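You operate a simulated robot arm through the tools that you are given. There is no shell and no other tool. Be economical: measure what you need, move in short steps, check, and stop when the job is done.

The job below is to be done with a simulated robot arm. You get a single attempt, and the scene is never put back.

Task
Let the pressure out of the red cylinder.
Fine: switch the logger on and leave it on, open the cart's black lever, hold the orange lever down till the logger shows 0, then shut the black lever.

The check looks at the end state, three seconds after you hand in, the way a careful person would. Anything else that was tipped, shoved, dropped, spilled or broken makes it a failure.

Robot
A 6-joint arm with a fingered hand on a trunk, on a base that drives. Base frame: it is fixed to the floor where the robot stands at the start and does not move with it; the origin is under the middle of the robot, x ahead of it, y to its left, z up. Readings come in mm, rad, newtons and seconds.
With the tool pointing down near the work surface it reaches from about 100 to 740 mm from the robot's upright axis, wherever it stands. Its first joint turns from -2.007 to 2.007 rad. Places, roughly: black cart lever [-100, -500, 600]; bleed valve [200, -2100, 900]; blue cart lever [-200, -1100, 600]; cart air knob [500, -1000, 700]; cart logger [200, -400, 1200]; cart logger switch [400, -400, 1000]; cart stop button [500, -900, 500]; clamp handle [500, -1500, 800]; gauge valve [0, -2100, 900]; green cart lever [100, -400, 700]; hold knob [200, -400, 1000]; hose valve [-100, -2100, 900]; pump valve [100, -2100, 900]; red cart lever [-200, -1100, 300]; relief knob [400, -400, 700]; socket valve [500, -1300, 800]. Payload 4 kg.
The TCP is the grasp point between the finger pads, 26 mm short of the fingertips. In the tool frame z runs along the fingers and y along their closing line. The gripper opens to 164 mm. The gripper's body begins 73 mm behind the TCP. The gripper is a hand of 5 fingers: y runs from the thumb to the fingers, the wrist lies at [0, 0, -239] in the tool frame, and closing takes about 1.5 s.
Orientation is that of the tool frame in the base frame, as a unit quaternion [x, y, z, w]. With the fingers straight down and closing along the base's y, the tool's x points along the base's -x, its y along +y and its z along -z.

Tools
- The arm moves only by the tool arm_command. Its argument "steps" is a list of rows, each a list of 2 entries, a list of its own where there are three numbers: the shift along the base's x, y, z in mm, then the turn, a rotation vector about the base's x, y, z in rad. In form: [[[dx, dy, dz], [wx, wy, wz]], ...]. A call has 1 to 8 rows; each row is the pose to reach, as a shift and turn from the pose commanded when the call began. "grip" is the finger opening in mm, from 0 to 164, set as the call begins (left out, the last holds). A row lasts 0.2 s, in which the tool goes at most 50 mm and 0.15 rad; a call with a longer step from one row to the next is refused whole, and so is a gripper value outside its range. Where a pose cannot be reached the arm comes as near as it can. A force on the tool above 60 N (or 10 N above the force at the start of the call, whichever is more), or a blocked arm, ends the call early, and 0.2 s more pass. Each finger travels about 45 mm/s and halts on what it meets, pressing with about 27 N; the grip force reading is that of the motor and also rises with nothing between the fingers. The clock runs only during rows and for 0.2 s after the last one: add rows that repeat a pose to give the fingers time. The reply holds the time, the measured pose of the TCP, the force on the tool along the base axes, the opening and the grip force, in the units named above and with some noise, with the torque about the TCP (base axes, N m) and any sound that the robot's microphone picked up.
- Cameras (640 x 400 px; columns grow to the right, rows downward): "scene" is now at [-31, 117.8, 1680.1]; the picture's right is [-0.97, -0.23, 0.00], its down [-0.17, 0.74, -0.65] and it looks along [0.15, -0.63, -0.76] (base axes); focal length 276 px, centre (320, 200). "wrist" rides on the gripper at [51, -69, -93] in the tool frame; the picture's right is [0.81, 0.59, 0.00], its down [-0.43, 0.60, -0.68] and it looks along [-0.40, 0.55, 0.74] (tool axes); focal length 270 px, centre (320, 200). There is no depth. A picture from a camera that has moved, and an enlarged one, comes with that camera's place and axes in the base frame and with its lens. The place of the scene camera against the robot may be out by one fixed shift of up to 18 mm in any direction.
- capture(camera): a new picture of that camera. The clock stands still meanwhile.
- slide_trunk(by): slides the trunk up (or, below 0, down) by that many mm; the arm and the scene camera ride with it, the base frame stays. It gives what a move gives, with no picture.
- roll_base(legs): drives the robot by 1 to 6 legs, each [ahead, left, turn to the left] in mm, mm and rad, along the robot's own axes; the way and the turn of a leg run together, so that a leg with both is an arc; at most 1500 mm and 3.142 rad a leg. The arm and the cameras ride along, it lands a little off, and it stops where it bumps. It gives what a move gives.
- set_fingers(finger1, finger2, finger3, finger4, thumb_bend): sets how far each is bent, from 0 (flat) to 100 (curled in); at 30 the hand is open as for a grip, at 70 the pads meet at the TCP. One left out holds its place. A second passes; each finger stops where it meets its share of the squeeze, and holds until it gets a number again. A gripper value or a shape takes the hand back. It gives what a move gives, with no picture; readings hold the bend of each and the force on the fingers (four entries, about 0 where the hand has none), thumb and palm.
- preshape(shape): the hand has 5 fingers and takes this shape, open, in about a second: jaw (thumb against the fingers, like two jaws); tri (thumb and two fingers); tip (a fingertip pinch); poke (one finger out to press); point (the index stretched); flat (the hand flat); cup (the hand cupped); fist (a fist). The gripper value then closes the fingers along that shape, each until it touches; the sizes above hold for jaw. It gives what a move gives, with no picture.
- head_to(pan, tilt): turns the head with the scene camera to pan (to the left, within 2.705 rad either way) and tilt (down, from -0.506 to 1.204), counted from straight ahead of the robot. It gives what a move gives.
- close_up(camera, box): a new picture of the part [left, top, right, bottom] of that camera's present view, enlarged. The clock stands still meanwhile.
- close_job(): hands the job in; it is judged then, once.

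Go step by step. Nothing tells you exact positions but the pictures and the camera data: compare them with the known pose of the tool, close in by small moves and look again before you grip or let go. The budget is 120 turns and 90 pictures, counting those below and the enlarged ones. Unless the task says otherwise, let go and move clear before handing in, and close with one line.

The tools are called after "Request:" by a JSON object that holds its "name" and its "arguments". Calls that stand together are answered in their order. arm_command: Moves the arm, as the interface text tells. Its arguments: {"type":"object","properties":{"steps":{"type":"array"},"grip":{"type":"number"}},"required":["steps"]} The other tools are called the same way: slide_trunk (by) slides the trunk up or down; preshape (shape) gives the hand a shape; set_fingers (finger1, finger2, finger3, finger4, thumb_bend) moves the fingers one by one; roll_base (legs) drives the base; head_to (pan, tilt) turns the head that bears the scene camera; capture (camera) takes a picture; close_up (camera, box) takes an enlarged picture of a part of a camera's view; close_job () hands the job in.

At the start:

```text
time_s: 0.0
ee_pos: [344.1, -371.3, 1269.0]
tcp_rot: [0.479, 0.878, 0.007, 0.003]
ft_force: [6.2, 32.5, 1.9]
moment: [0.16, 0.09, -1.69]
grip_width: 162.5
finger_force: 0.0
shape: jaw
bend: [30.0, 30.0, 30.0, 30.0, 39.0]
finger forces: [0.0, 0.1, 0.0, 0.0, 34.4, 0.0]
trunk travel left (down, up): [-725.0, 265.0]
robot x, y, heading: [1.9, 2.1, -0.0]
head pan, tilt: [-1.344, 0.867]
```

scene: 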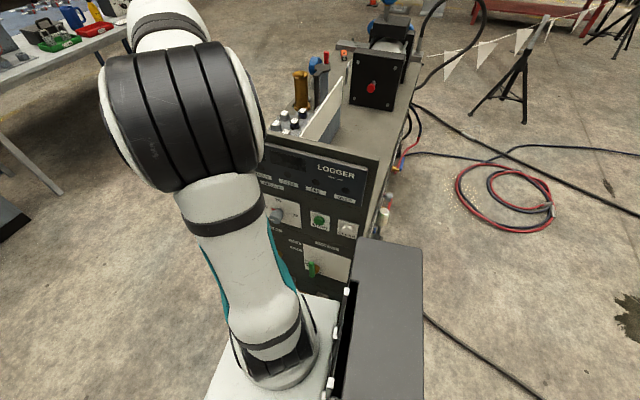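
wrist: 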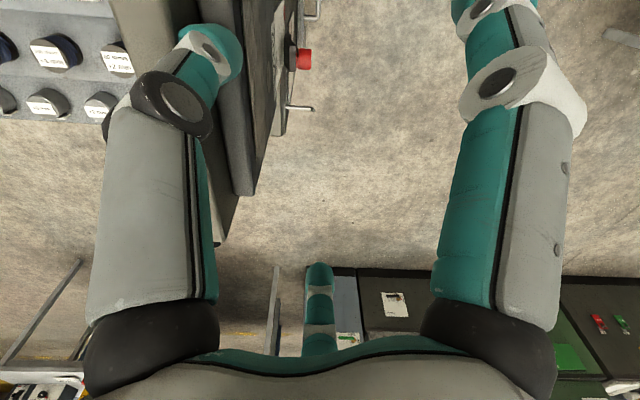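

I see the cart with the logger panel just to the robot's right, and the thumb seems to press something already (34 N). I'll look closer before moving.

Request:
{"name": "close_up", "arguments": {"camera": "scene", "box": [240, 40, 440, 300]}}

Request:
{"name": "close_up", "arguments": {"camera": "wrist", "box": [0, 0, 340, 212]}}

```text
1.54 times, centred on (340, 170) of scene
camera zoom: at [-31.0, 117.8, 1680.1], right [-0.97, -0.23, 0.0], down [-0.17, 0.74, -0.65], along [0.15, -0.63, -0.76], focal length 425 px, centre (289, 246)
```

zoom: 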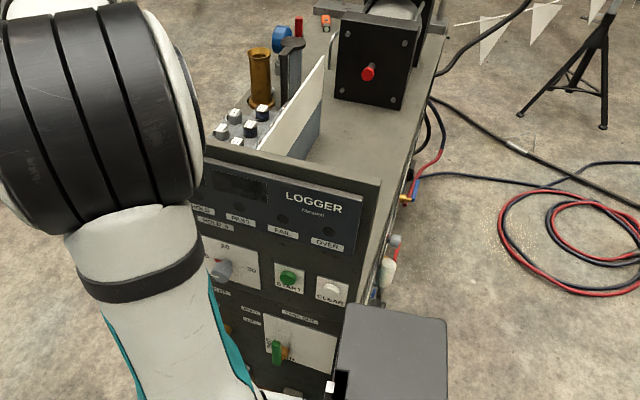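

```text
1.88 times, centred on (170, 106) of wrist
camera zoom: at [256.2, -367.2, 1360.9], right [0.06, 1.0, 0.01], down [0.73, -0.05, 0.68], along [0.68, -0.03, -0.73], focal length 509 px, centre (602, 377)
```

zoom: 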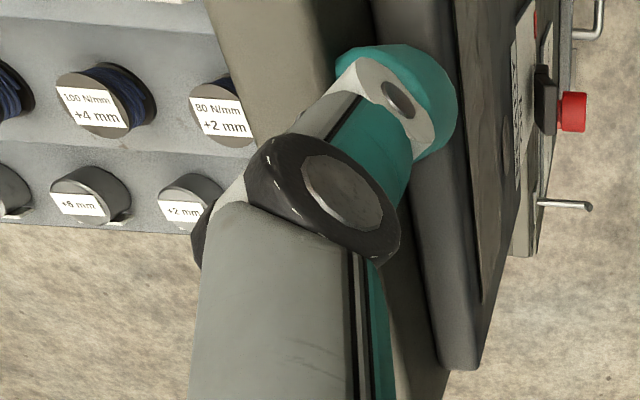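

The thumb is up against the cart's front panel; I'll back the hand off toward +y and then look around.

Request:
{"name": "arm_command", "arguments": {"steps": [[[0, 15, 10], [0, 0, 0]], [[0, 50, 30], [0, 0, 0]], [[0, 90, 60], [0, 0, 0]], [[0, 130, 80], [0, 0, 0]]]}}

Request:
{"name": "capture", "arguments": {"camera": "scene"}}

Request:
{"name": "capture", "arguments": {"camera": "wrist"}}

```text
time_s: 1.0
ee_pos: [345.6, -256.5, 1290.7]
tcp_rot: [0.48, 0.877, 0.006, 0.008]
ft_force: [0.3, -0.5, 1.2]
moment: [0.01, 0.0, -0.02]
grip_width: 163.9
finger_force: 0.0
shape: jaw
bend: [30.0, 30.0, 30.0, 30.0, 30.0]
finger forces: [0.0, 0.0, 0.0, 0.1, 0.0, 0.1]
out of reach, approached as far as the arm can: row 2, 3, 4
trunk travel left (down, up): [-725.0, 265.0]
robot x, y, heading: [1.1, -1.1, 0.006]
head pan, tilt: [-1.344, 0.867]
```

```text
85 pictures are left
camera scene: at [-32.2, 111.9, 1680.5], right [-0.97, -0.23, 0.0], down [-0.17, 0.74, -0.65], along [0.15, -0.63, -0.76], focal length 276 px, centre (320, 200)
```

scene: 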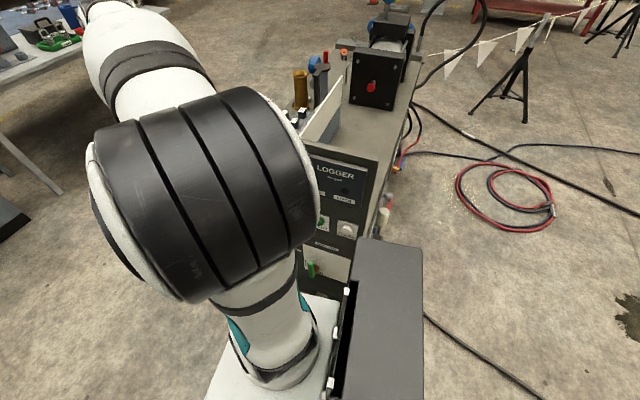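

```text
84 pictures are left
camera wrist: at [256.2, -249.9, 1383.5], right [0.06, 1.0, 0.0], down [0.72, -0.05, 0.69], along [0.69, -0.04, -0.72], focal length 270 px, centre (320, 200)
```

wrist: 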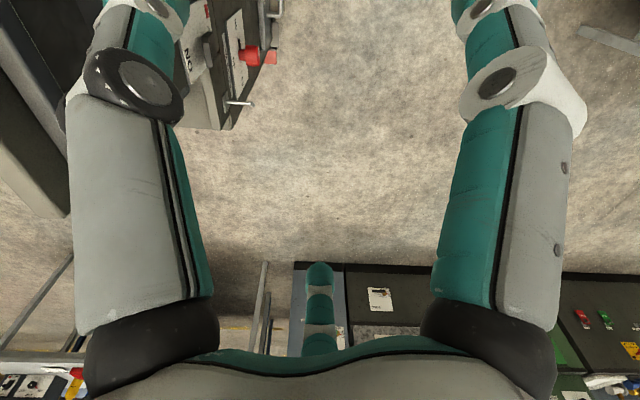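

The arm is folded close to the body and blocks the view. I'll check what lies behind and to the left before shifting the base.

Request:
{"name": "head_to", "arguments": {"pan": 1.4, "tilt": 0.7}}

Request:
{"name": "capture", "arguments": {"camera": "scene"}}

Request:
{"name": "head_to", "arguments": {"pan": -0.3, "tilt": 0.7}}

Request:
{"name": "capture", "arguments": {"camera": "scene"}}

Request:
{"name": "head_to", "arguments": {"pan": -2.3, "tilt": 0.7}}

Request:
{"name": "capture", "arguments": {"camera": "scene"}}

```text
time_s: 3.4
ee_pos: [345.8, -255.4, 1292.0]
tcp_rot: [0.48, 0.877, 0.007, 0.009]
ft_force: [0.4, -1.2, 0.4]
moment: [0.02, 0.0, -0.05]
grip_width: 163.7
finger_force: 0.0
shape: jaw
bend: [30.0, 30.0, 30.0, 30.0, 30.0]
finger forces: [0.0, 0.1, 0.0, 0.0, 0.1, 0.0]
trunk travel left (down, up): [-725.0, 265.0]
robot x, y, heading: [-1.7, -0.1, 0.005]
head pan, tilt: [1.4, 0.7]
```

```text
83 pictures are left
camera scene: at [-35.0, 270.5, 1694.1], right [0.99, -0.17, 0.0], down [-0.11, -0.63, -0.76], along [0.13, 0.75, -0.64], focal length 276 px, centre (320, 200)
```

scene: 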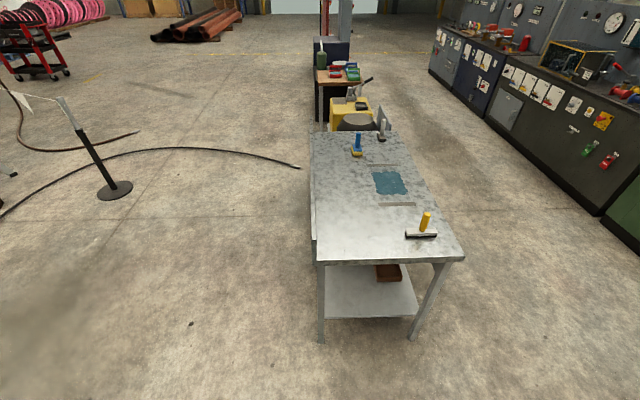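

```text
time_s: 5.2
ee_pos: [345.5, -257.0, 1291.8]
tcp_rot: [0.479, 0.878, 0.007, 0.008]
ft_force: [-0.1, 0.6, -0.3]
moment: [0.01, 0.0, -0.02]
grip_width: 163.8
finger_force: 0.1
shape: jaw
bend: [30.0, 30.0, 30.0, 30.0, 30.0]
finger forces: [0.1, 0.0, 0.1, 0.0, 0.0, 0.1]
trunk travel left (down, up): [-725.0, 265.0]
robot x, y, heading: [0.1, 1.2, -0.001]
head pan, tilt: [-0.3, 0.7]
```

```text
82 pictures are left
camera scene: at [31.7, 161.7, 1694.1], right [-0.29, -0.96, 0.0], down [-0.62, 0.19, -0.76], along [0.73, -0.23, -0.64], focal length 276 px, centre (320, 200)
```

scene: 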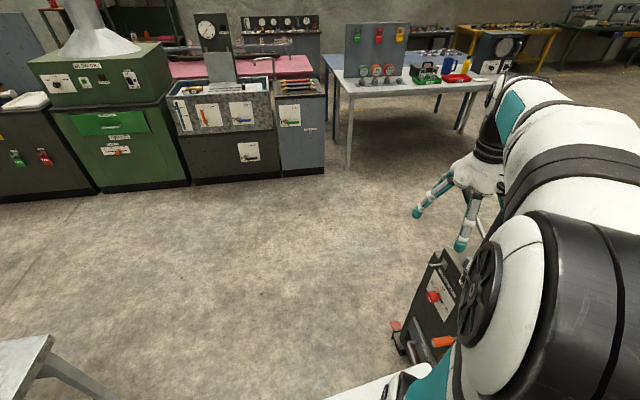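

```text
time_s: 7.1
ee_pos: [345.5, -256.3, 1290.5]
tcp_rot: [0.48, 0.877, 0.008, 0.009]
ft_force: [-0.3, 0.0, 0.2]
moment: [0.01, 0.06, 0.03]
grip_width: 164.1
finger_force: 0.1
shape: jaw
bend: [30.0, 30.0, 30.0, 30.0, 30.0]
finger forces: [0.0, 0.0, 0.0, 0.0, 0.1, 0.0]
trunk travel left (down, up): [-725.0, 265.0]
robot x, y, heading: [0.2, 0.5, 0.002]
head pan, tilt: [-2.3, 0.7]
```

```text
81 pictures are left
camera scene: at [-106.1, 123.4, 1694.1], right [-0.75, 0.67, 0.0], down [0.43, 0.48, -0.76], along [-0.51, -0.57, -0.64], focal length 276 px, centre (320, 200)
```

scene: 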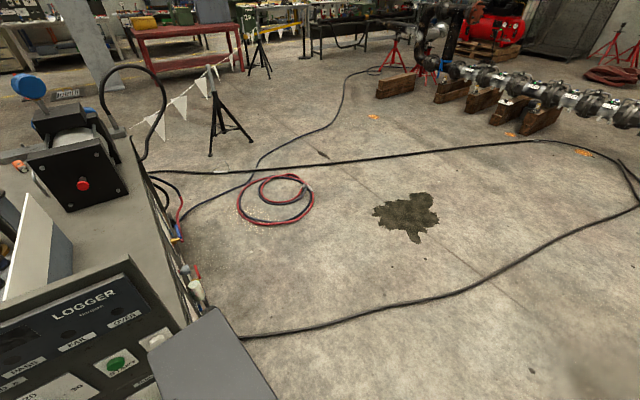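

The floor between robot and the table on the left is clear, so I'll move the base left for a better look at the cart.

Request:
{"name": "roll_base", "arguments": {"legs": [[0, 400, 0]]}}

Request:
{"name": "head_to", "arguments": {"pan": -1.4, "tilt": 0.75}}

Request:
{"name": "capture", "arguments": {"camera": "scene"}}

```text
time_s: 9.6
ee_pos: [345.1, 150.8, 1290.8]
tcp_rot: [0.479, 0.878, 0.007, 0.008]
ft_force: [0.0, -0.6, -0.1]
moment: [0.0, 0.0, -0.03]
grip_width: 164.0
finger_force: 0.0
shape: jaw
bend: [30.0, 30.0, 30.0, 30.0, 30.0]
finger forces: [0.0, 0.0, 0.0, 0.0, 0.1, 0.0]
trunk travel left (down, up): [-725.0, 265.0]
robot x, y, heading: [3.7, 406.9, -0.002]
head pan, tilt: [-2.3, 0.7]
```

```text
time_s: 10.8
ee_pos: [344.3, 149.2, 1291.1]
tcp_rot: [0.479, 0.878, 0.006, 0.009]
ft_force: [0.1, -1.3, 0.3]
moment: [0.02, 0.03, 0.01]
grip_width: 164.2
finger_force: 0.2
shape: jaw
bend: [30.0, 30.0, 30.0, 30.0, 30.0]
finger forces: [0.1, 0.1, 0.0, 0.0, 0.1, 0.1]
trunk travel left (down, up): [-725.0, 265.0]
robot x, y, heading: [-2.4, 407.7, 0.003]
head pan, tilt: [-1.4, 0.75]
```

```text
80 pictures are left
camera scene: at [-35.5, 511.3, 1689.9], right [-0.99, -0.17, 0.0], down [-0.12, 0.67, -0.73], along [0.12, -0.72, -0.68], focal length 276 px, centre (320, 200)
```

scene: 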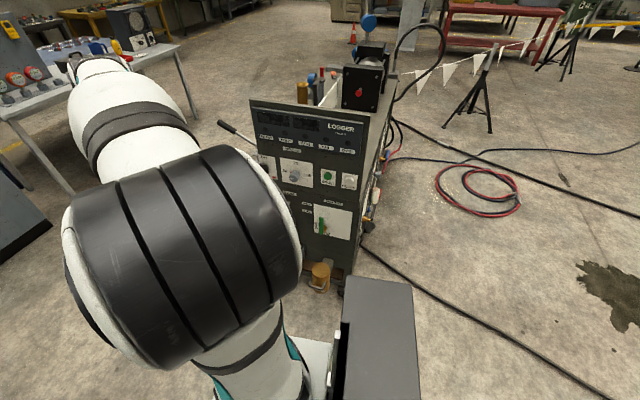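

The grey box rides with the robot. I'll turn to face the cart so the arm works straight ahead.

Request:
{"name": "roll_base", "arguments": {"legs": [[0, 150, 0], [0, 0, -1.571]]}}

Request:
{"name": "head_to", "arguments": {"pan": 0.0, "tilt": 0.6}}

Request:
{"name": "capture", "arguments": {"camera": "scene"}}

Request:
{"name": "capture", "arguments": {"camera": "wrist"}}

```text
time_s: 16.0
ee_pos: [-255.3, 208.8, 1291.6]
tcp_rot: [0.959, 0.283, -0.001, 0.011]
ft_force: [1.2, -1.1, 1.0]
moment: [-0.01, -0.01, -0.01]
grip_width: 164.0
finger_force: 0.1
shape: jaw
bend: [30.0, 30.0, 30.0, 30.0, 30.0]
finger forces: [0.0, 0.0, 0.0, 0.0, 0.0, 0.1]
trunk travel left (down, up): [-725.0, 265.0]
robot x, y, heading: [-0.8, 554.5, -1.568]
head pan, tilt: [-1.4, 0.75]
```

```text
time_s: 17.5
ee_pos: [-254.6, 207.3, 1291.5]
tcp_rot: [0.959, 0.284, -0.001, 0.011]
ft_force: [0.2, -0.7, 0.5]
moment: [0.01, 0.02, 0.0]
grip_width: 164.0
finger_force: 0.1
shape: jaw
bend: [30.0, 30.0, 30.0, 30.0, 30.0]
finger forces: [0.0, 0.0, 0.0, 0.0, 0.1, 0.0]
trunk travel left (down, up): [-725.0, 265.0]
robot x, y, heading: [-1.4, 555.1, -1.569]
head pan, tilt: [0.0, 0.6]
```

```text
79 pictures are left
camera scene: at [196.0, 529.3, 1702.7], right [-1.0, 0.0, 0.0], down [0.0, 0.56, -0.83], along [0.0, -0.83, -0.56], focal length 276 px, centre (320, 200)
```

scene: 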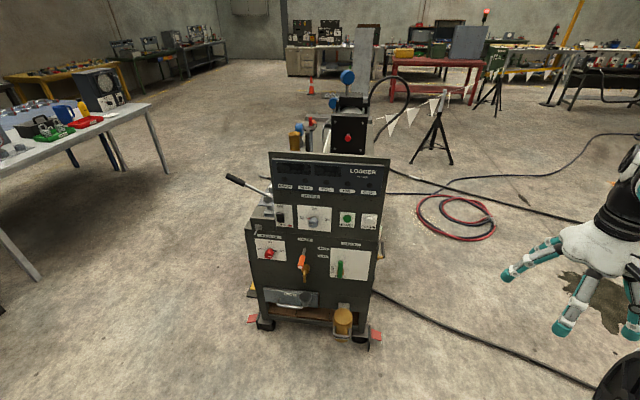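

```text
78 pictures are left
camera wrist: at [-252.0, 298.0, 1383.4], right [1.0, -0.05, 0.0], down [-0.04, -0.72, 0.69], along [-0.03, -0.69, -0.72], focal length 270 px, centre (320, 200)
```

wrist: 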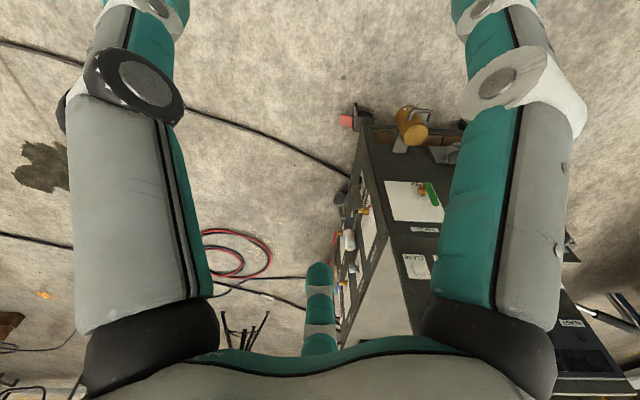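

Now the whole cart front is in view. I'll zoom in on it.

Request:
{"name": "close_up", "arguments": {"camera": "scene", "box": [240, 145, 400, 245]}}

Request:
{"name": "close_up", "arguments": {"camera": "scene", "box": [230, 225, 400, 355]}}

Request:
{"name": "close_up", "arguments": {"camera": "scene", "box": [230, 60, 410, 170]}}

```text
4.00 times, centred on (320, 195) of scene
camera zoom: at [196.0, 529.3, 1702.7], right [-1.0, 0.0, 0.0], down [0.0, 0.56, -0.83], along [0.0, -0.83, -0.56], focal length 1105 px, centre (320, 220)
```

zoom: 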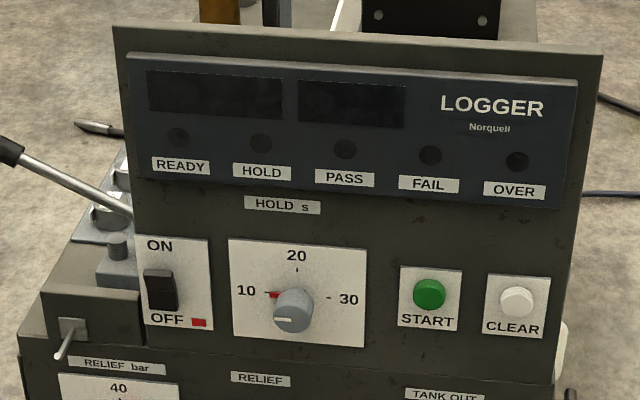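

```text
3.08 times, centred on (315, 290) of scene
camera zoom: at [196.0, 529.3, 1702.7], right [-1.0, 0.0, 0.0], down [0.0, 0.56, -0.83], along [0.0, -0.83, -0.56], focal length 850 px, centre (335, -77)
```

zoom: 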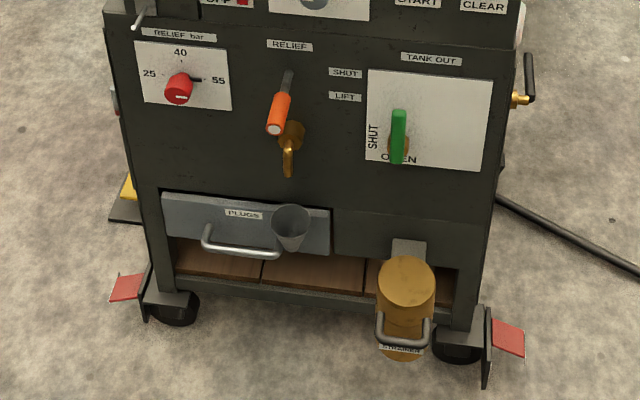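

```text
3.56 times, centred on (320, 115) of scene
camera zoom: at [196.0, 529.3, 1702.7], right [-1.0, 0.0, 0.0], down [0.0, 0.56, -0.83], along [0.0, -0.83, -0.56], focal length 982 px, centre (320, 502)
```

zoom: 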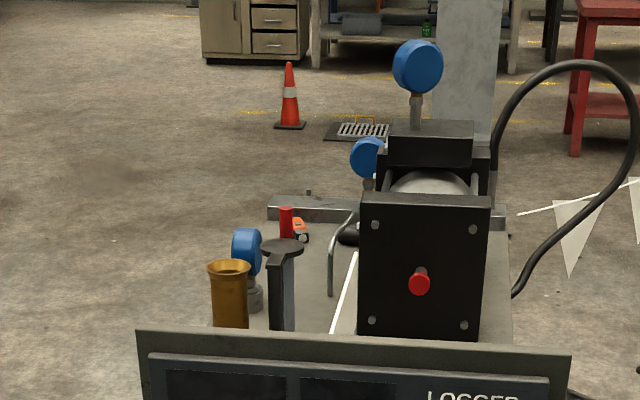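

The logger switch (ON up / OFF down) sits near [363,-420,990], the orange RELIEF lever is on the front, and the black lever is on the cart's right side. I'll bring the hand to a horizontal pointing pose with the poke shape, well short of the cart.

Request:
{"name": "preshape", "arguments": {"shape": "poke"}}

Request:
{"name": "arm_command", "arguments": {"steps": [[[30, -30, 0], [0, 0, -0.14]], [[60, -60, 0], [0, 0, -0.28]], [[90, -90, 0], [0, 0, -0.42]], [[120, -120, 0], [0, 0, -0.56]], [[150, -150, 0], [0, 0, -0.575]], [[180, -180, 0], [0, 0, -0.575]]]}}

Request:
{"name": "arm_command", "arguments": {"steps": [[[10, -20, -10], [-0.145, 0, 0]], [[20, -40, -20], [-0.29, 0, 0]], [[30, -60, -30], [-0.435, 0, 0]], [[40, -80, -40], [-0.58, 0, 0]], [[50, -100, -50], [-0.725, 0, 0]], [[60, -120, -60], [-0.87, 0, 0]], [[70, -130, -70], [-1.015, 0, 0]], [[80, -140, -80], [-1.16, 0, 0]]]}}

Request:
{"name": "arm_command", "arguments": {"steps": [[[10, 0, -10], [-0.14, 0, 0]], [[20, 0, -20], [-0.28, 0, 0]], [[30, 0, -30], [-0.41, 0, 0]]]}}

Request:
{"name": "capture", "arguments": {"camera": "scene"}}

Request:
{"name": "capture", "arguments": {"camera": "wrist"}}

```text
time_s: 18.4
ee_pos: [-254.7, 208.9, 1291.8]
tcp_rot: [0.959, 0.283, -0.001, 0.011]
ft_force: [0.4, 0.1, -0.4]
moment: [-0.01, 0.0, -0.01]
grip_width: 0.0
finger_force: 0.1
shape: poke
bend: [100.0, 100.0, 100.0, 100.0, 83.0]
finger forces: [0.1, 0.0, 0.0, 0.1, 0.1, 0.0]
trunk travel left (down, up): [-725.0, 265.0]
robot x, y, heading: [-1.2, 559.3, -1.564]
head pan, tilt: [0.0, 0.6]
```

```text
time_s: 19.8
ee_pos: [-73.5, 26.6, 1290.5]
tcp_rot: [1.0, -0.001, -0.005, 0.011]
ft_force: [-0.3, -0.5, 0.3]
moment: [0.03, 0.04, 0.0]
grip_width: 0.0
finger_force: 0.0
shape: poke
bend: [100.0, 100.0, 100.0, 100.0, 83.0]
finger forces: [0.0, 0.1, 0.0, 0.1, 0.0, 0.0]
trunk travel left (down, up): [-725.0, 265.0]
robot x, y, heading: [-1.2, 558.1, -1.568]
head pan, tilt: [0.0, 0.6]
```

```text
time_s: 21.6
ee_pos: [4.7, -109.9, 1209.6]
tcp_rot: [0.831, -0.003, -0.002, 0.556]
ft_force: [-0.3, -0.4, -0.3]
moment: [-0.01, -0.03, -0.02]
grip_width: 0.1
finger_force: 0.1
shape: poke
bend: [100.0, 100.0, 100.0, 100.0, 83.0]
finger forces: [0.0, 0.0, 0.0, 0.1, 0.0, 0.1]
trunk travel left (down, up): [-725.0, 265.0]
robot x, y, heading: [-0.4, 555.1, -1.565]
head pan, tilt: [0.0, 0.6]
```

```text
time_s: 22.4
ee_pos: [34.9, -111.5, 1179.8]
tcp_rot: [0.7, -0.004, -0.003, 0.714]
ft_force: [-0.4, -0.5, 0.5]
moment: [0.0, 0.02, -0.01]
grip_width: 0.0
finger_force: 0.2
shape: poke
bend: [100.0, 100.0, 100.0, 100.0, 83.0]
finger forces: [0.0, 0.0, 0.0, 0.0, 0.0, 0.1]
trunk travel left (down, up): [-725.0, 265.0]
robot x, y, heading: [2.9, 556.5, -1.566]
head pan, tilt: [0.0, 0.6]
```

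```text
74 pictures are left
camera scene: at [196.5, 527.9, 1702.7], right [-1.0, 0.0, 0.0], down [0.0, 0.57, -0.82], along [0.0, -0.82, -0.57], focal length 276 px, centre (320, 200)
```

scene: 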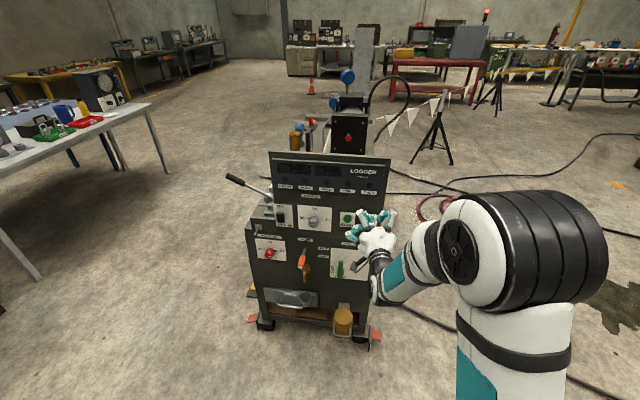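

```text
73 pictures are left
camera wrist: at [84.4, -19.0, 1109.1], right [0.81, 0.0, 0.59], down [-0.43, 0.69, 0.58], along [-0.41, -0.72, 0.56], focal length 270 px, centre (320, 200)
```

wrist: 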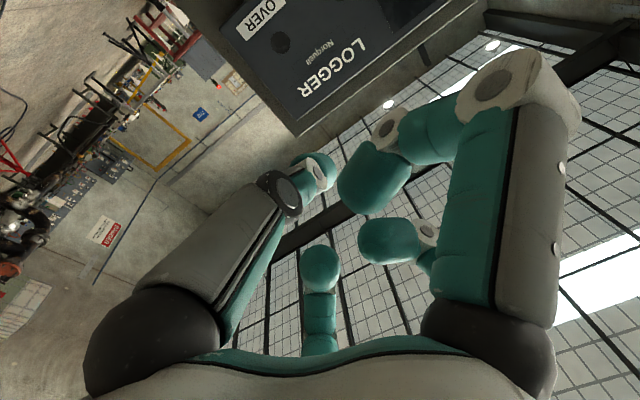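

I'll check how the hand looks in this shape.

Request:
{"name": "close_up", "arguments": {"camera": "scene", "box": [330, 190, 430, 290]}}

Request:
{"name": "preshape", "arguments": {"shape": "point"}}

Request:
{"name": "close_up", "arguments": {"camera": "scene", "box": [330, 190, 430, 290]}}

Request:
{"name": "capture", "arguments": {"camera": "wrist"}}

```text
4.00 times, centred on (380, 240) of scene
camera zoom: at [196.5, 527.9, 1702.7], right [-1.0, 0.0, 0.0], down [0.0, 0.57, -0.82], along [0.0, -0.82, -0.57], focal length 1105 px, centre (80, 40)
```

zoom: 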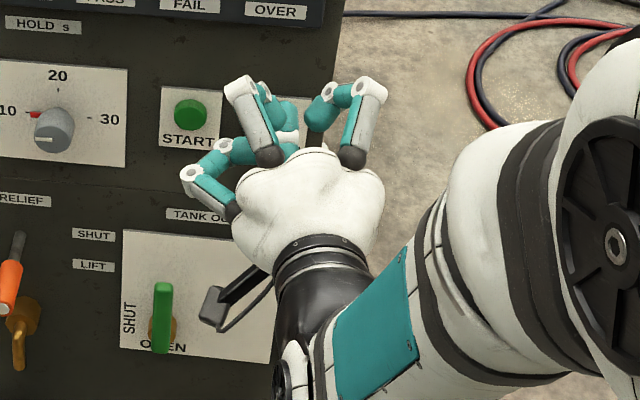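

```text
time_s: 23.3
ee_pos: [34.1, -109.9, 1181.1]
tcp_rot: [0.7, -0.004, -0.002, 0.714]
ft_force: [-0.1, 0.4, 0.2]
moment: [0.03, 0.02, 0.0]
grip_width: 158.2
finger_force: 0.0
shape: point
bend: [70.0, 100.0, 100.0, 100.0, 72.0]
finger forces: [0.0, 0.1, 0.1, 0.1, 0.1, 0.0]
trunk travel left (down, up): [-725.0, 265.0]
robot x, y, heading: [0.7, 556.2, -1.566]
head pan, tilt: [0.0, 0.6]
```

```text
4.00 times, centred on (380, 240) of scene
camera zoom: at [196.1, 529.3, 1702.7], right [-1.0, 0.0, 0.0], down [0.0, 0.56, -0.83], along [0.0, -0.83, -0.56], focal length 1105 px, centre (80, 40)
```

zoom: 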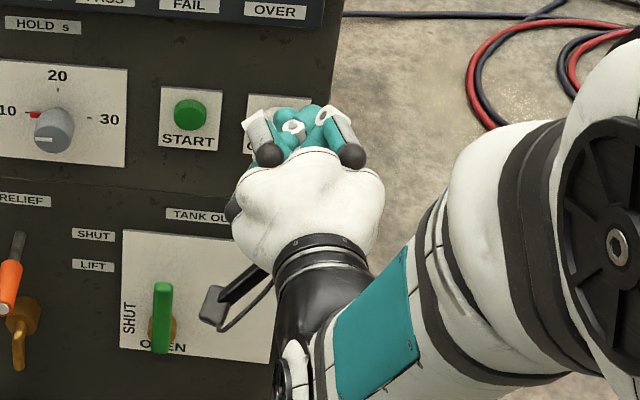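

```text
70 pictures are left
camera wrist: at [84.0, -18.1, 1109.9], right [0.81, 0.0, 0.59], down [-0.43, 0.69, 0.58], along [-0.41, -0.72, 0.56], focal length 270 px, centre (320, 200)
```

wrist: 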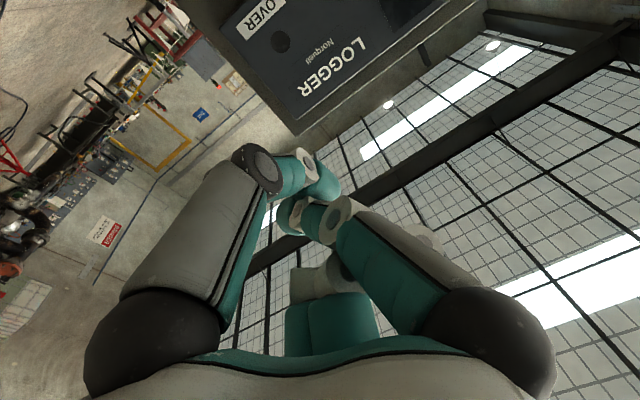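

The hand seems still to be forming; I'll wait a second and look again.

Request:
{"name": "arm_command", "arguments": {"steps": [[[0, 0, 0], [0, 0, 0]], [[0, 0, 0], [0, 0, 0]], [[0, 0, 0], [0, 0, 0]], [[0, 0, 0], [0, 0, 0]], [[0, 0, 0], [0, 0, 0]]]}}

Request:
{"name": "close_up", "arguments": {"camera": "scene", "box": [330, 190, 430, 290]}}

```text
time_s: 24.5
ee_pos: [34.9, -110.2, 1181.7]
tcp_rot: [0.7, -0.004, -0.002, 0.714]
ft_force: [-0.3, -0.6, 0.1]
moment: [0.02, -0.01, -0.02]
grip_width: 157.9
finger_force: 0.1
shape: point
bend: [70.0, 100.0, 100.0, 100.0, 72.0]
finger forces: [0.0, 0.1, 0.0, 0.0, 0.0, 0.0]
trunk travel left (down, up): [-725.0, 265.0]
robot x, y, heading: [4.0, 554.7, -1.568]
head pan, tilt: [0.0, 0.6]
```

```text
4.00 times, centred on (380, 240) of scene
camera zoom: at [196.1, 529.2, 1702.7], right [-1.0, 0.0, 0.0], down [0.0, 0.56, -0.83], along [0.0, -0.83, -0.56], focal length 1105 px, centre (80, 40)
```

zoom: 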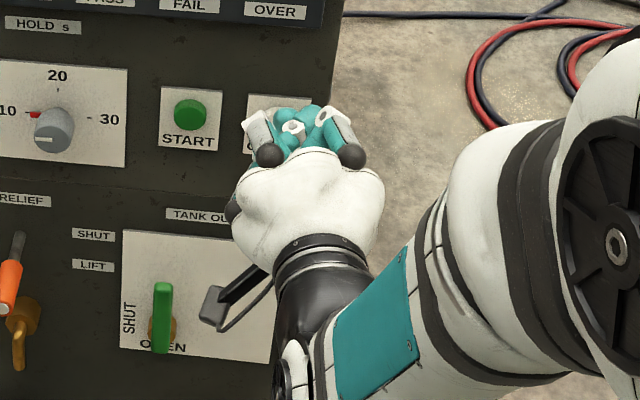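

Not a stretched finger, so I'll set the fingers one by one: one flat, the others curled.

Request:
{"name": "set_fingers", "arguments": {"finger1": 0, "finger2": 100, "finger3": 100, "finger4": 100, "thumb_bend": 100}}

Request:
{"name": "close_up", "arguments": {"camera": "scene", "box": [330, 190, 430, 290]}}

Request:
{"name": "capture", "arguments": {"camera": "wrist"}}

```text
time_s: 25.5
ee_pos: [32.9, -110.3, 1179.7]
tcp_rot: [0.7, -0.004, -0.002, 0.714]
ft_force: [0.2, 0.1, -0.2]
moment: [0.01, -0.01, -0.01]
grip_width: 6.8
finger_force: 0.0
shape: fingers
bend: [70.0, 100.0, 100.0, 100.0, 81.0]
finger forces: [0.0, 0.0, 0.1, 0.0, 0.0, 0.0]
trunk travel left (down, up): [-725.0, 265.0]
robot x, y, heading: [-0.6, 553.6, -1.566]
head pan, tilt: [0.0, 0.6]
```

```text
4.00 times, centred on (380, 240) of scene
camera zoom: at [196.1, 529.2, 1702.7], right [-1.0, 0.0, 0.0], down [0.0, 0.56, -0.83], along [0.0, -0.83, -0.56], focal length 1105 px, centre (80, 40)
```

zoom: 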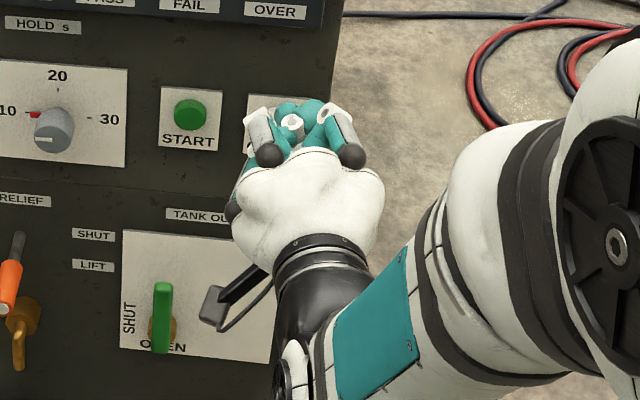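

```text
67 pictures are left
camera wrist: at [84.1, -18.2, 1109.8], right [0.81, 0.0, 0.59], down [-0.43, 0.69, 0.58], along [-0.41, -0.72, 0.56], focal length 270 px, centre (320, 200)
```

wrist: 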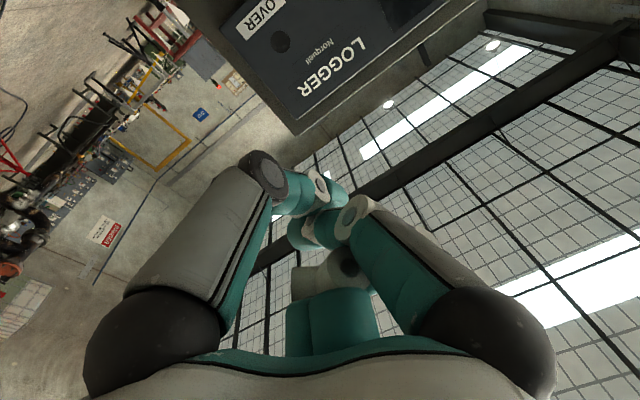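

Finger 1 didn't straighten, maybe caught by the thumb. I'll open everything flat first.

Request:
{"name": "set_fingers", "arguments": {"finger1": 0, "finger2": 0, "finger3": 0, "finger4": 0, "thumb_bend": 0}}

Request:
{"name": "set_fingers", "arguments": {"finger2": 100, "finger3": 100, "finger4": 100, "thumb_bend": 60}}

Request:
{"name": "close_up", "arguments": {"camera": "scene", "box": [330, 190, 430, 290]}}

Request:
{"name": "capture", "arguments": {"camera": "wrist"}}

```text
time_s: 26.5
ee_pos: [34.7, -109.5, 1180.4]
tcp_rot: [0.701, -0.003, -0.002, 0.714]
ft_force: [0.6, -0.8, 0.4]
moment: [0.0, -0.03, 0.07]
grip_width: 123.4
finger_force: 0.0
shape: fingers
bend: [1.0, 1.0, 1.0, 1.0, 0.0]
finger forces: [0.1, 0.0, 0.0, 0.0, 0.1, 0.1]
trunk travel left (down, up): [-725.0, 265.0]
robot x, y, heading: [-1.7, 554.3, -1.569]
head pan, tilt: [0.0, 0.6]
```

```text
time_s: 27.5
ee_pos: [33.9, -110.2, 1180.1]
tcp_rot: [0.701, -0.004, -0.002, 0.713]
ft_force: [-0.3, 0.2, -0.4]
moment: [0.01, 0.0, 0.01]
grip_width: 99.5
finger_force: 0.2
shape: fingers
bend: [1.0, 77.0, 75.0, 77.0, 60.0]
finger forces: [0.1, 0.0, 0.0, 0.0, 0.0, 0.0]
trunk travel left (down, up): [-725.0, 265.0]
robot x, y, heading: [-0.3, 555.4, -1.567]
head pan, tilt: [0.0, 0.6]
```

```text
4.00 times, centred on (380, 240) of scene
camera zoom: at [196.1, 529.2, 1702.7], right [-1.0, 0.0, 0.0], down [0.0, 0.56, -0.83], along [0.0, -0.83, -0.56], focal length 1105 px, centre (80, 40)
```

zoom: 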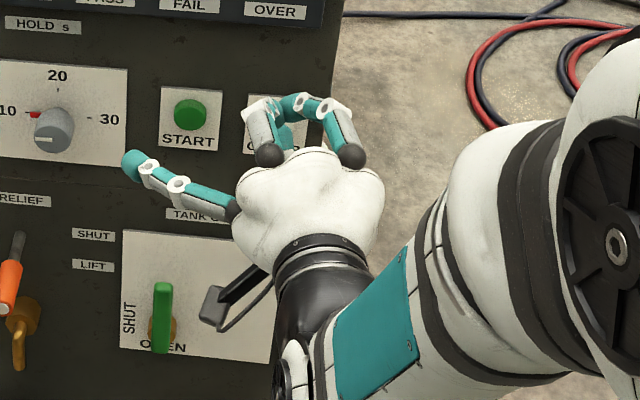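

```text
65 pictures are left
camera wrist: at [84.1, -18.2, 1109.7], right [0.81, 0.0, 0.59], down [-0.43, 0.69, 0.58], along [-0.41, -0.72, 0.56], focal length 270 px, centre (320, 200)
```

wrist: 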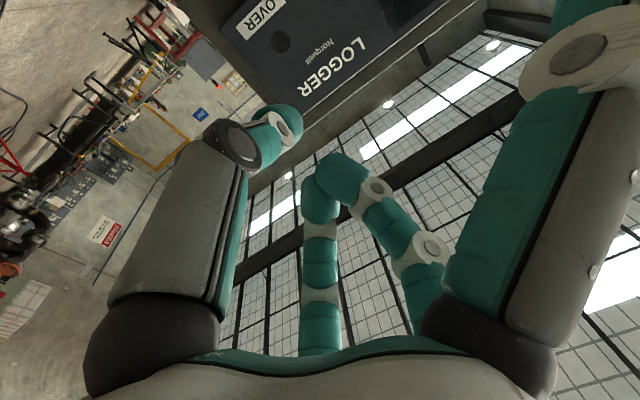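

Flat splays the finger outwards. The closed fingertip pinch should make a well-defined nub at the TCP; I'll try that.

Request:
{"name": "preshape", "arguments": {"shape": "tip"}}

Request:
{"name": "arm_command", "arguments": {"steps": [[[0, 0, 0], [0, 0, 0]], [[0, 0, 0], [0, 0, 0]], [[0, 0, 0], [0, 0, 0]], [[0, 0, 0], [0, 0, 0]], [[0, 0, 0], [0, 0, 0]], [[0, 0, 0], [0, 0, 0]], [[0, 0, 0], [0, 0, 0]], [[0, 0, 0], [0, 0, 0]]], "grip": 0}}

Request:
{"name": "close_up", "arguments": {"camera": "scene", "box": [330, 190, 430, 290]}}

Request:
{"name": "capture", "arguments": {"camera": "wrist"}}

```text
time_s: 28.4
ee_pos: [34.2, -111.0, 1181.0]
tcp_rot: [0.7, -0.003, -0.002, 0.714]
ft_force: [0.4, -0.1, 0.1]
moment: [0.01, 0.0, 0.04]
grip_width: 163.8
finger_force: 0.0
shape: tip
bend: [14.0, 30.0, 30.0, 14.0, 30.0]
finger forces: [0.1, 0.0, 0.0, 0.1, 0.0, 0.0]
trunk travel left (down, up): [-725.0, 265.0]
robot x, y, heading: [1.3, 557.7, -1.57]
head pan, tilt: [0.0, 0.6]
```

```text
time_s: 30.2
ee_pos: [33.7, -109.4, 1180.6]
tcp_rot: [0.7, -0.005, -0.003, 0.714]
ft_force: [-0.1, -0.7, 0.0]
moment: [0.01, -0.02, 0.01]
grip_width: 3.7
finger_force: 0.0
shape: tip
bend: [14.0, 68.0, 68.0, 14.0, 70.0]
finger forces: [0.0, 0.0, 0.0, 0.0, 0.0, 0.0]
trunk travel left (down, up): [-725.0, 265.0]
robot x, y, heading: [-1.9, 554.9, -1.567]
head pan, tilt: [0.0, 0.6]
```

```text
4.00 times, centred on (380, 240) of scene
camera zoom: at [196.1, 529.2, 1702.7], right [-1.0, 0.0, 0.0], down [0.0, 0.56, -0.83], along [0.0, -0.83, -0.56], focal length 1105 px, centre (80, 40)
```

zoom: 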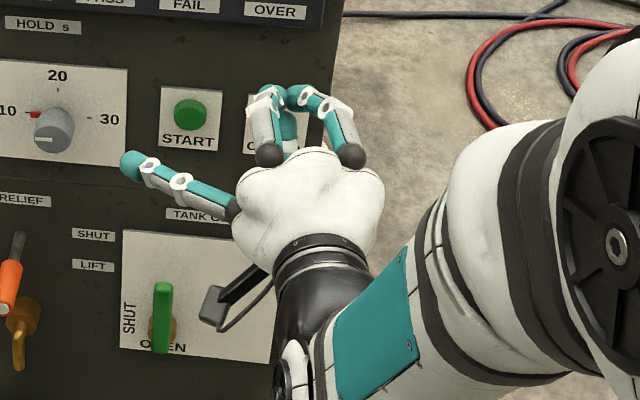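

```text
63 pictures are left
camera wrist: at [84.1, -18.2, 1109.7], right [0.81, 0.0, 0.59], down [-0.43, 0.69, 0.58], along [-0.41, -0.72, 0.56], focal length 270 px, centre (320, 200)
```

wrist: 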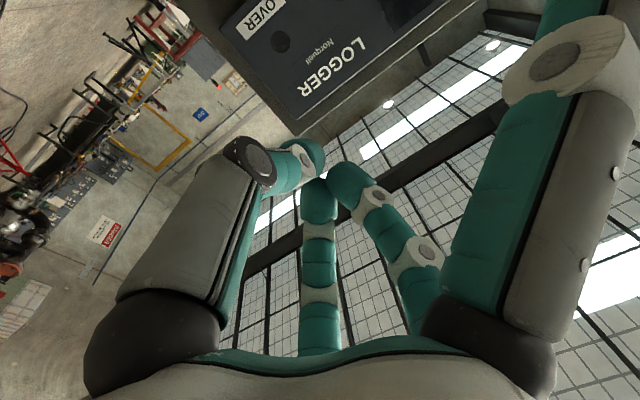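

Fingers 2, 3 and the thumb meet at the TCP; I'll curl 1 and 4 out of the way.

Request:
{"name": "set_fingers", "arguments": {"finger1": 100, "finger4": 100}}

Request:
{"name": "arm_command", "arguments": {"steps": [[[0, 0, 0], [0, 0, 0]], [[0, 0, 0], [0, 0, 0]], [[0, 0, 0], [0, 0, 0]]]}}

Request:
{"name": "close_up", "arguments": {"camera": "scene", "box": [330, 190, 430, 290]}}

Request:
{"name": "capture", "arguments": {"camera": "wrist"}}

```text
time_s: 31.2
ee_pos: [33.8, -110.0, 1179.4]
tcp_rot: [0.701, -0.004, -0.002, 0.714]
ft_force: [0.1, 0.2, 0.4]
moment: [0.0, 0.01, 0.02]
grip_width: 0.2
finger_force: 0.1
shape: fingers
bend: [68.0, 68.0, 68.0, 68.0, 69.0]
finger forces: [0.0, 0.1, 0.0, 0.0, 0.0, 0.0]
trunk travel left (down, up): [-725.0, 265.0]
robot x, y, heading: [3.4, 555.7, -1.57]
head pan, tilt: [0.0, 0.6]
```

```text
time_s: 32.0
ee_pos: [33.8, -110.8, 1181.2]
tcp_rot: [0.701, -0.005, -0.003, 0.714]
ft_force: [-1.3, 0.7, 0.5]
moment: [-0.01, 0.02, -0.03]
grip_width: 0.3
finger_force: 0.1
shape: fingers
bend: [68.0, 68.0, 68.0, 68.0, 69.0]
finger forces: [0.0, 0.0, 0.1, 0.1, 0.0, 0.1]
trunk travel left (down, up): [-725.0, 265.0]
robot x, y, heading: [0.6, 556.4, -1.566]
head pan, tilt: [0.0, 0.6]
```

```text
4.00 times, centred on (380, 240) of scene
camera zoom: at [196.1, 529.2, 1702.7], right [-1.0, 0.0, 0.0], down [0.0, 0.56, -0.83], along [0.0, -0.83, -0.56], focal length 1105 px, centre (80, 40)
```

zoom: 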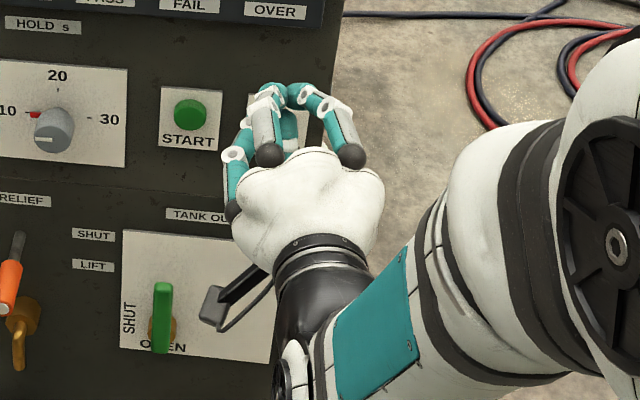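

```text
61 pictures are left
camera wrist: at [84.1, -18.2, 1109.8], right [0.81, 0.0, 0.59], down [-0.43, 0.69, 0.58], along [-0.41, -0.72, 0.56], focal length 270 px, centre (320, 200)
```

wrist: 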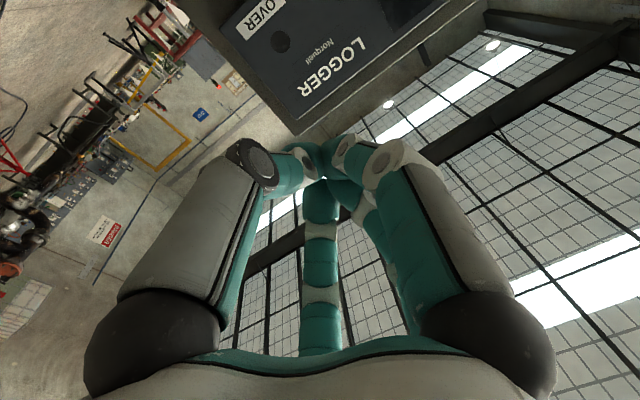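

All five tips now form one nub at the TCP. I'll drive so the hand is in front of the logger switch and lower the trunk.

Request:
{"name": "roll_base", "arguments": {"legs": [[130, 330, 0]]}}

Request:
{"name": "slide_trunk", "arguments": {"by": -170}}

Request:
{"name": "head_to", "arguments": {"pan": 0.25, "tilt": 0.6}}

Request:
{"name": "capture", "arguments": {"camera": "scene"}}

Request:
{"name": "capture", "arguments": {"camera": "wrist"}}

```text
time_s: 34.3
ee_pos: [359.7, -238.9, 1180.5]
tcp_rot: [0.7, -0.005, -0.003, 0.714]
ft_force: [0.6, -0.5, -0.2]
moment: [-0.04, 0.01, -0.03]
grip_width: 0.0
finger_force: 0.1
shape: fingers
bend: [68.0, 68.0, 68.0, 68.0, 69.0]
finger forces: [0.0, 0.0, 0.1, 0.1, 0.0, 0.0]
trunk travel left (down, up): [-725.0, 265.0]
robot x, y, heading: [324.4, 428.4, -1.571]
head pan, tilt: [0.0, 0.6]
```

```text
time_s: 36.2
ee_pos: [359.0, -238.3, 1011.6]
tcp_rot: [0.7, -0.005, -0.003, 0.714]
ft_force: [1.4, -0.1, 0.2]
moment: [-0.03, -0.01, 0.01]
grip_width: 0.2
finger_force: 0.0
shape: fingers
bend: [68.0, 68.0, 68.0, 68.0, 69.0]
finger forces: [0.1, 0.0, 0.0, 0.0, 0.0, 0.1]
trunk travel left (down, up): [-555.0, 435.0]
robot x, y, heading: [330.3, 427.9, -1.572]
head pan, tilt: [0.0, 0.6]
```

```text
time_s: 37.0
ee_pos: [358.8, -238.1, 1009.2]
tcp_rot: [0.7, -0.004, -0.003, 0.714]
ft_force: [-0.2, 0.9, -0.7]
moment: [-0.01, 0.02, 0.0]
grip_width: 0.0
finger_force: 0.1
shape: fingers
bend: [68.0, 68.0, 68.0, 68.0, 69.0]
finger forces: [0.0, 0.1, 0.0, 0.0, 0.0, 0.1]
trunk travel left (down, up): [-555.0, 435.0]
robot x, y, heading: [326.6, 429.5, -1.571]
head pan, tilt: [0.25, 0.6]
```

```text
60 pictures are left
camera scene: at [544.8, 403.9, 1532.7], right [-0.97, -0.25, 0.0], down [-0.14, 0.55, -0.83], along [0.2, -0.8, -0.56], focal length 276 px, centre (320, 200)
```

scene: 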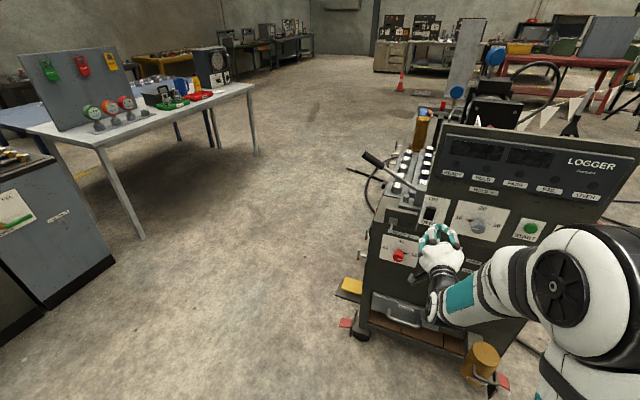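

```text
59 pictures are left
camera wrist: at [409.7, -145.9, 939.7], right [0.81, 0.0, 0.59], down [-0.43, 0.69, 0.58], along [-0.41, -0.72, 0.56], focal length 270 px, centre (320, 200)
```

wrist: 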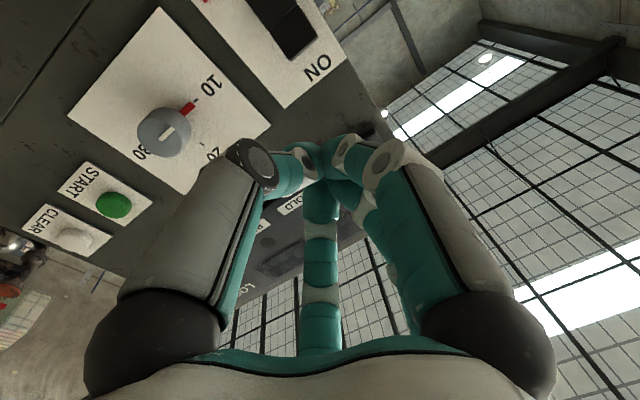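

Triangulating with the wrist view, the top half of the rocker is near [355,-430,981]. I'll approach to just short of it and check.

Request:
{"name": "arm_command", "arguments": {"steps": [[[-4, -30, -28], [0, 0, 0]], [[-4, -70, -28], [0, 0, 0]], [[-4, -110, -28], [0, 0, 0]], [[-4, -130, -28], [0, 0, 0]]]}}

Request:
{"name": "capture", "arguments": {"camera": "wrist"}}

Request:
{"name": "close_up", "arguments": {"camera": "scene", "box": [390, 180, 490, 280]}}

```text
time_s: 38.0
ee_pos: [352.1, -371.7, 982.7]
tcp_rot: [0.701, -0.005, -0.004, 0.713]
ft_force: [0.3, -0.8, 0.4]
moment: [0.0, -0.01, -0.01]
grip_width: 0.4
finger_force: 0.0
shape: fingers
bend: [68.0, 68.0, 68.0, 68.0, 69.0]
finger forces: [0.0, 0.0, 0.1, 0.0, 0.0, 0.0]
trunk travel left (down, up): [-555.0, 435.0]
robot x, y, heading: [325.4, 428.7, -1.571]
head pan, tilt: [0.25, 0.6]
```

```text
58 pictures are left
camera wrist: at [403.2, -278.5, 910.7], right [0.81, 0.0, 0.59], down [-0.43, 0.69, 0.58], along [-0.41, -0.72, 0.56], focal length 270 px, centre (320, 200)
```

wrist: 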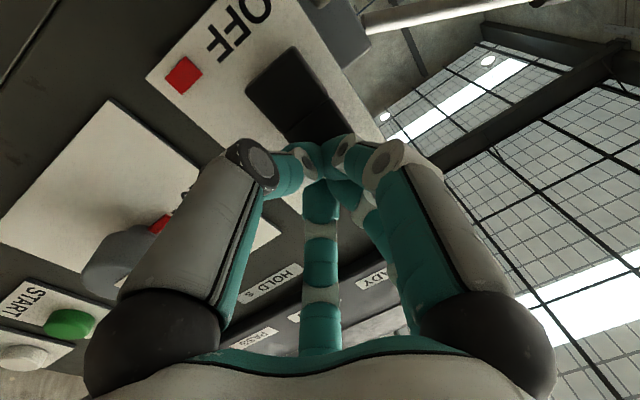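

```text
4.00 times, centred on (440, 230) of scene
camera zoom: at [544.8, 403.5, 1532.7], right [-0.97, -0.25, 0.0], down [-0.14, 0.55, -0.82], along [0.2, -0.8, -0.57], focal length 1105 px, centre (-160, 80)
```

zoom: 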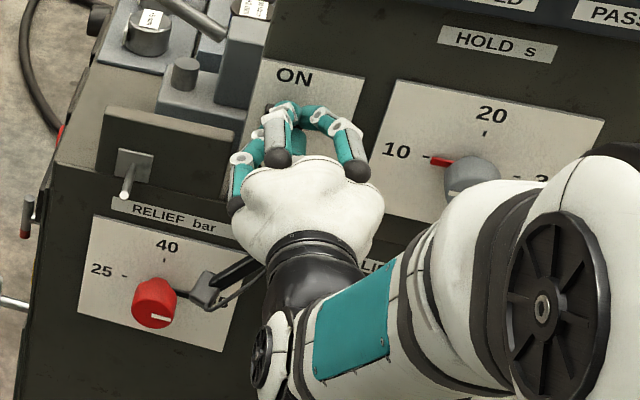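

The nub lines up with the upper end of the rocker. Pressing in gently.

Request:
{"name": "arm_command", "arguments": {"steps": [[[0, -10, 0], [0, 0, 0]], [[0, -20, 0], [0, 0, 0]], [[0, -28, 0], [0, 0, 0]], [[0, -36, 0], [0, 0, 0]], [[0, -44, 0], [0, 0, 0]], [[0, -50, 0], [0, 0, 0]]]}}

Request:
{"name": "capture", "arguments": {"camera": "wrist"}}

Request:
{"name": "close_up", "arguments": {"camera": "scene", "box": [390, 120, 640, 280]}}

```text
time_s: 38.8
ee_pos: [355.1, -384.5, 979.6]
tcp_rot: [0.702, -0.005, -0.003, 0.712]
ft_force: [-0.2, 33.7, 7.2]
moment: [-0.28, 0.0, -0.15]
grip_width: 0.0
finger_force: 30.4
shape: fingers
bend: [74.0, 67.0, 66.0, 76.0, 73.0]
finger forces: [0.0, 8.5, 20.0, 0.1, 32.6, 0.0]
trunk travel left (down, up): [-555.0, 435.0]
robot x, y, heading: [327.5, 433.8, -1.569]
head pan, tilt: [0.25, 0.6]
stopped in row 3: the force on the tool passed its limit at 68 N (the readings are from after the stop); the commanded pose is now the measured one
```

```text
56 pictures are left
camera wrist: at [405.5, -292.2, 909.3], right [0.81, 0.0, 0.59], down [-0.43, 0.69, 0.59], along [-0.41, -0.72, 0.56], focal length 270 px, centre (320, 200)
```

wrist: 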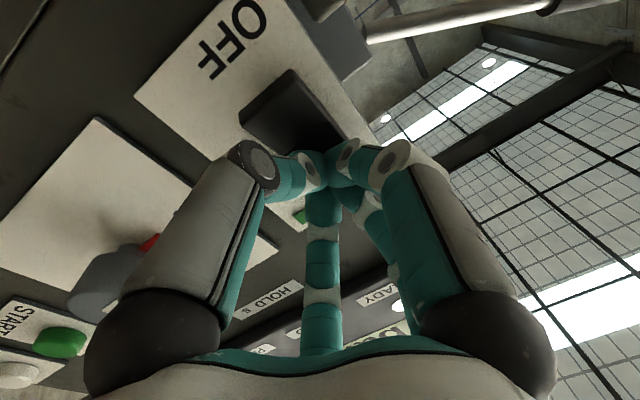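

```text
2.50 times, centred on (515, 200) of scene
camera zoom: at [544.8, 411.8, 1533.1], right [-0.97, -0.25, 0.0], down [-0.14, 0.54, -0.83], along [0.21, -0.8, -0.56], focal length 691 px, centre (-168, 200)
```

zoom: 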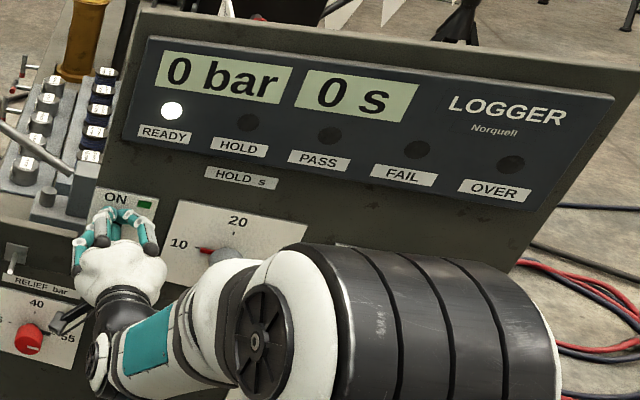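

The logger is on and reads 0 bar (the black lever is still shut). I'll back off, verify, and move to the cart's right side for the black lever.

Request:
{"name": "arm_command", "arguments": {"steps": [[[0, 20, 0], [0, 0, 0]], [[0, 60, 0], [0, 0, 0]], [[0, 100, 0], [0, 0, 0]], [[0, 140, 0], [0, 0, 0]]]}}

Request:
{"name": "roll_base", "arguments": {"legs": [[-150, 0, 0], [0, -950, 0]]}}

Request:
{"name": "head_to", "arguments": {"pan": 0.4, "tilt": 0.6}}

Request:
{"name": "capture", "arguments": {"camera": "scene"}}

```text
time_s: 39.8
ee_pos: [357.1, -247.0, 976.5]
tcp_rot: [0.704, -0.005, -0.004, 0.71]
ft_force: [0.3, 0.6, 0.0]
moment: [0.06, -0.01, 0.0]
grip_width: 0.0
finger_force: 0.0
shape: fingers
bend: [74.0, 67.0, 67.0, 76.0, 72.0]
finger forces: [0.0, 0.0, 0.0, 0.0, 0.1, 0.0]
trunk travel left (down, up): [-555.0, 435.0]
robot x, y, heading: [326.6, 430.7, -1.569]
head pan, tilt: [0.25, 0.6]
```

```text
time_s: 45.8
ee_pos: [-601.5, -98.0, 977.3]
tcp_rot: [0.704, -0.005, -0.003, 0.71]
ft_force: [0.1, -0.6, 0.0]
moment: [-0.03, 0.01, -0.03]
grip_width: 0.1
finger_force: 0.0
shape: fingers
bend: [74.0, 67.0, 67.0, 76.0, 71.0]
finger forces: [0.0, 0.0, 0.0, 0.1, 0.1, 0.1]
trunk travel left (down, up): [-555.0, 435.0]
robot x, y, heading: [-630.5, 579.6, -1.57]
head pan, tilt: [0.25, 0.6]
```

```text
time_s: 46.5
ee_pos: [-601.4, -98.4, 976.2]
tcp_rot: [0.704, -0.005, -0.004, 0.71]
ft_force: [0.0, 0.1, 0.0]
moment: [0.0, -0.03, 0.0]
grip_width: 0.0
finger_force: 0.0
shape: fingers
bend: [74.0, 67.0, 67.0, 76.0, 71.0]
finger forces: [0.1, 0.0, 0.1, 0.0, 0.1, 0.0]
trunk travel left (down, up): [-555.0, 435.0]
robot x, y, heading: [-629.6, 580.3, -1.575]
head pan, tilt: [0.4, 0.6]
```

```text
54 pictures are left
camera scene: at [-400.7, 559.3, 1532.7], right [-0.92, -0.39, 0.0], down [-0.22, 0.52, -0.83], along [0.32, -0.76, -0.57], focal length 276 px, centre (320, 200)
```

scene: 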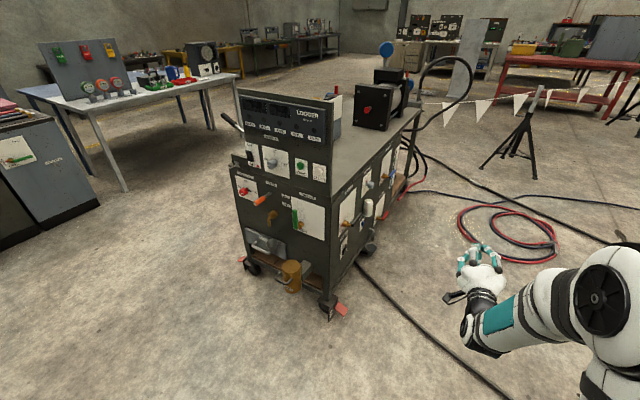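

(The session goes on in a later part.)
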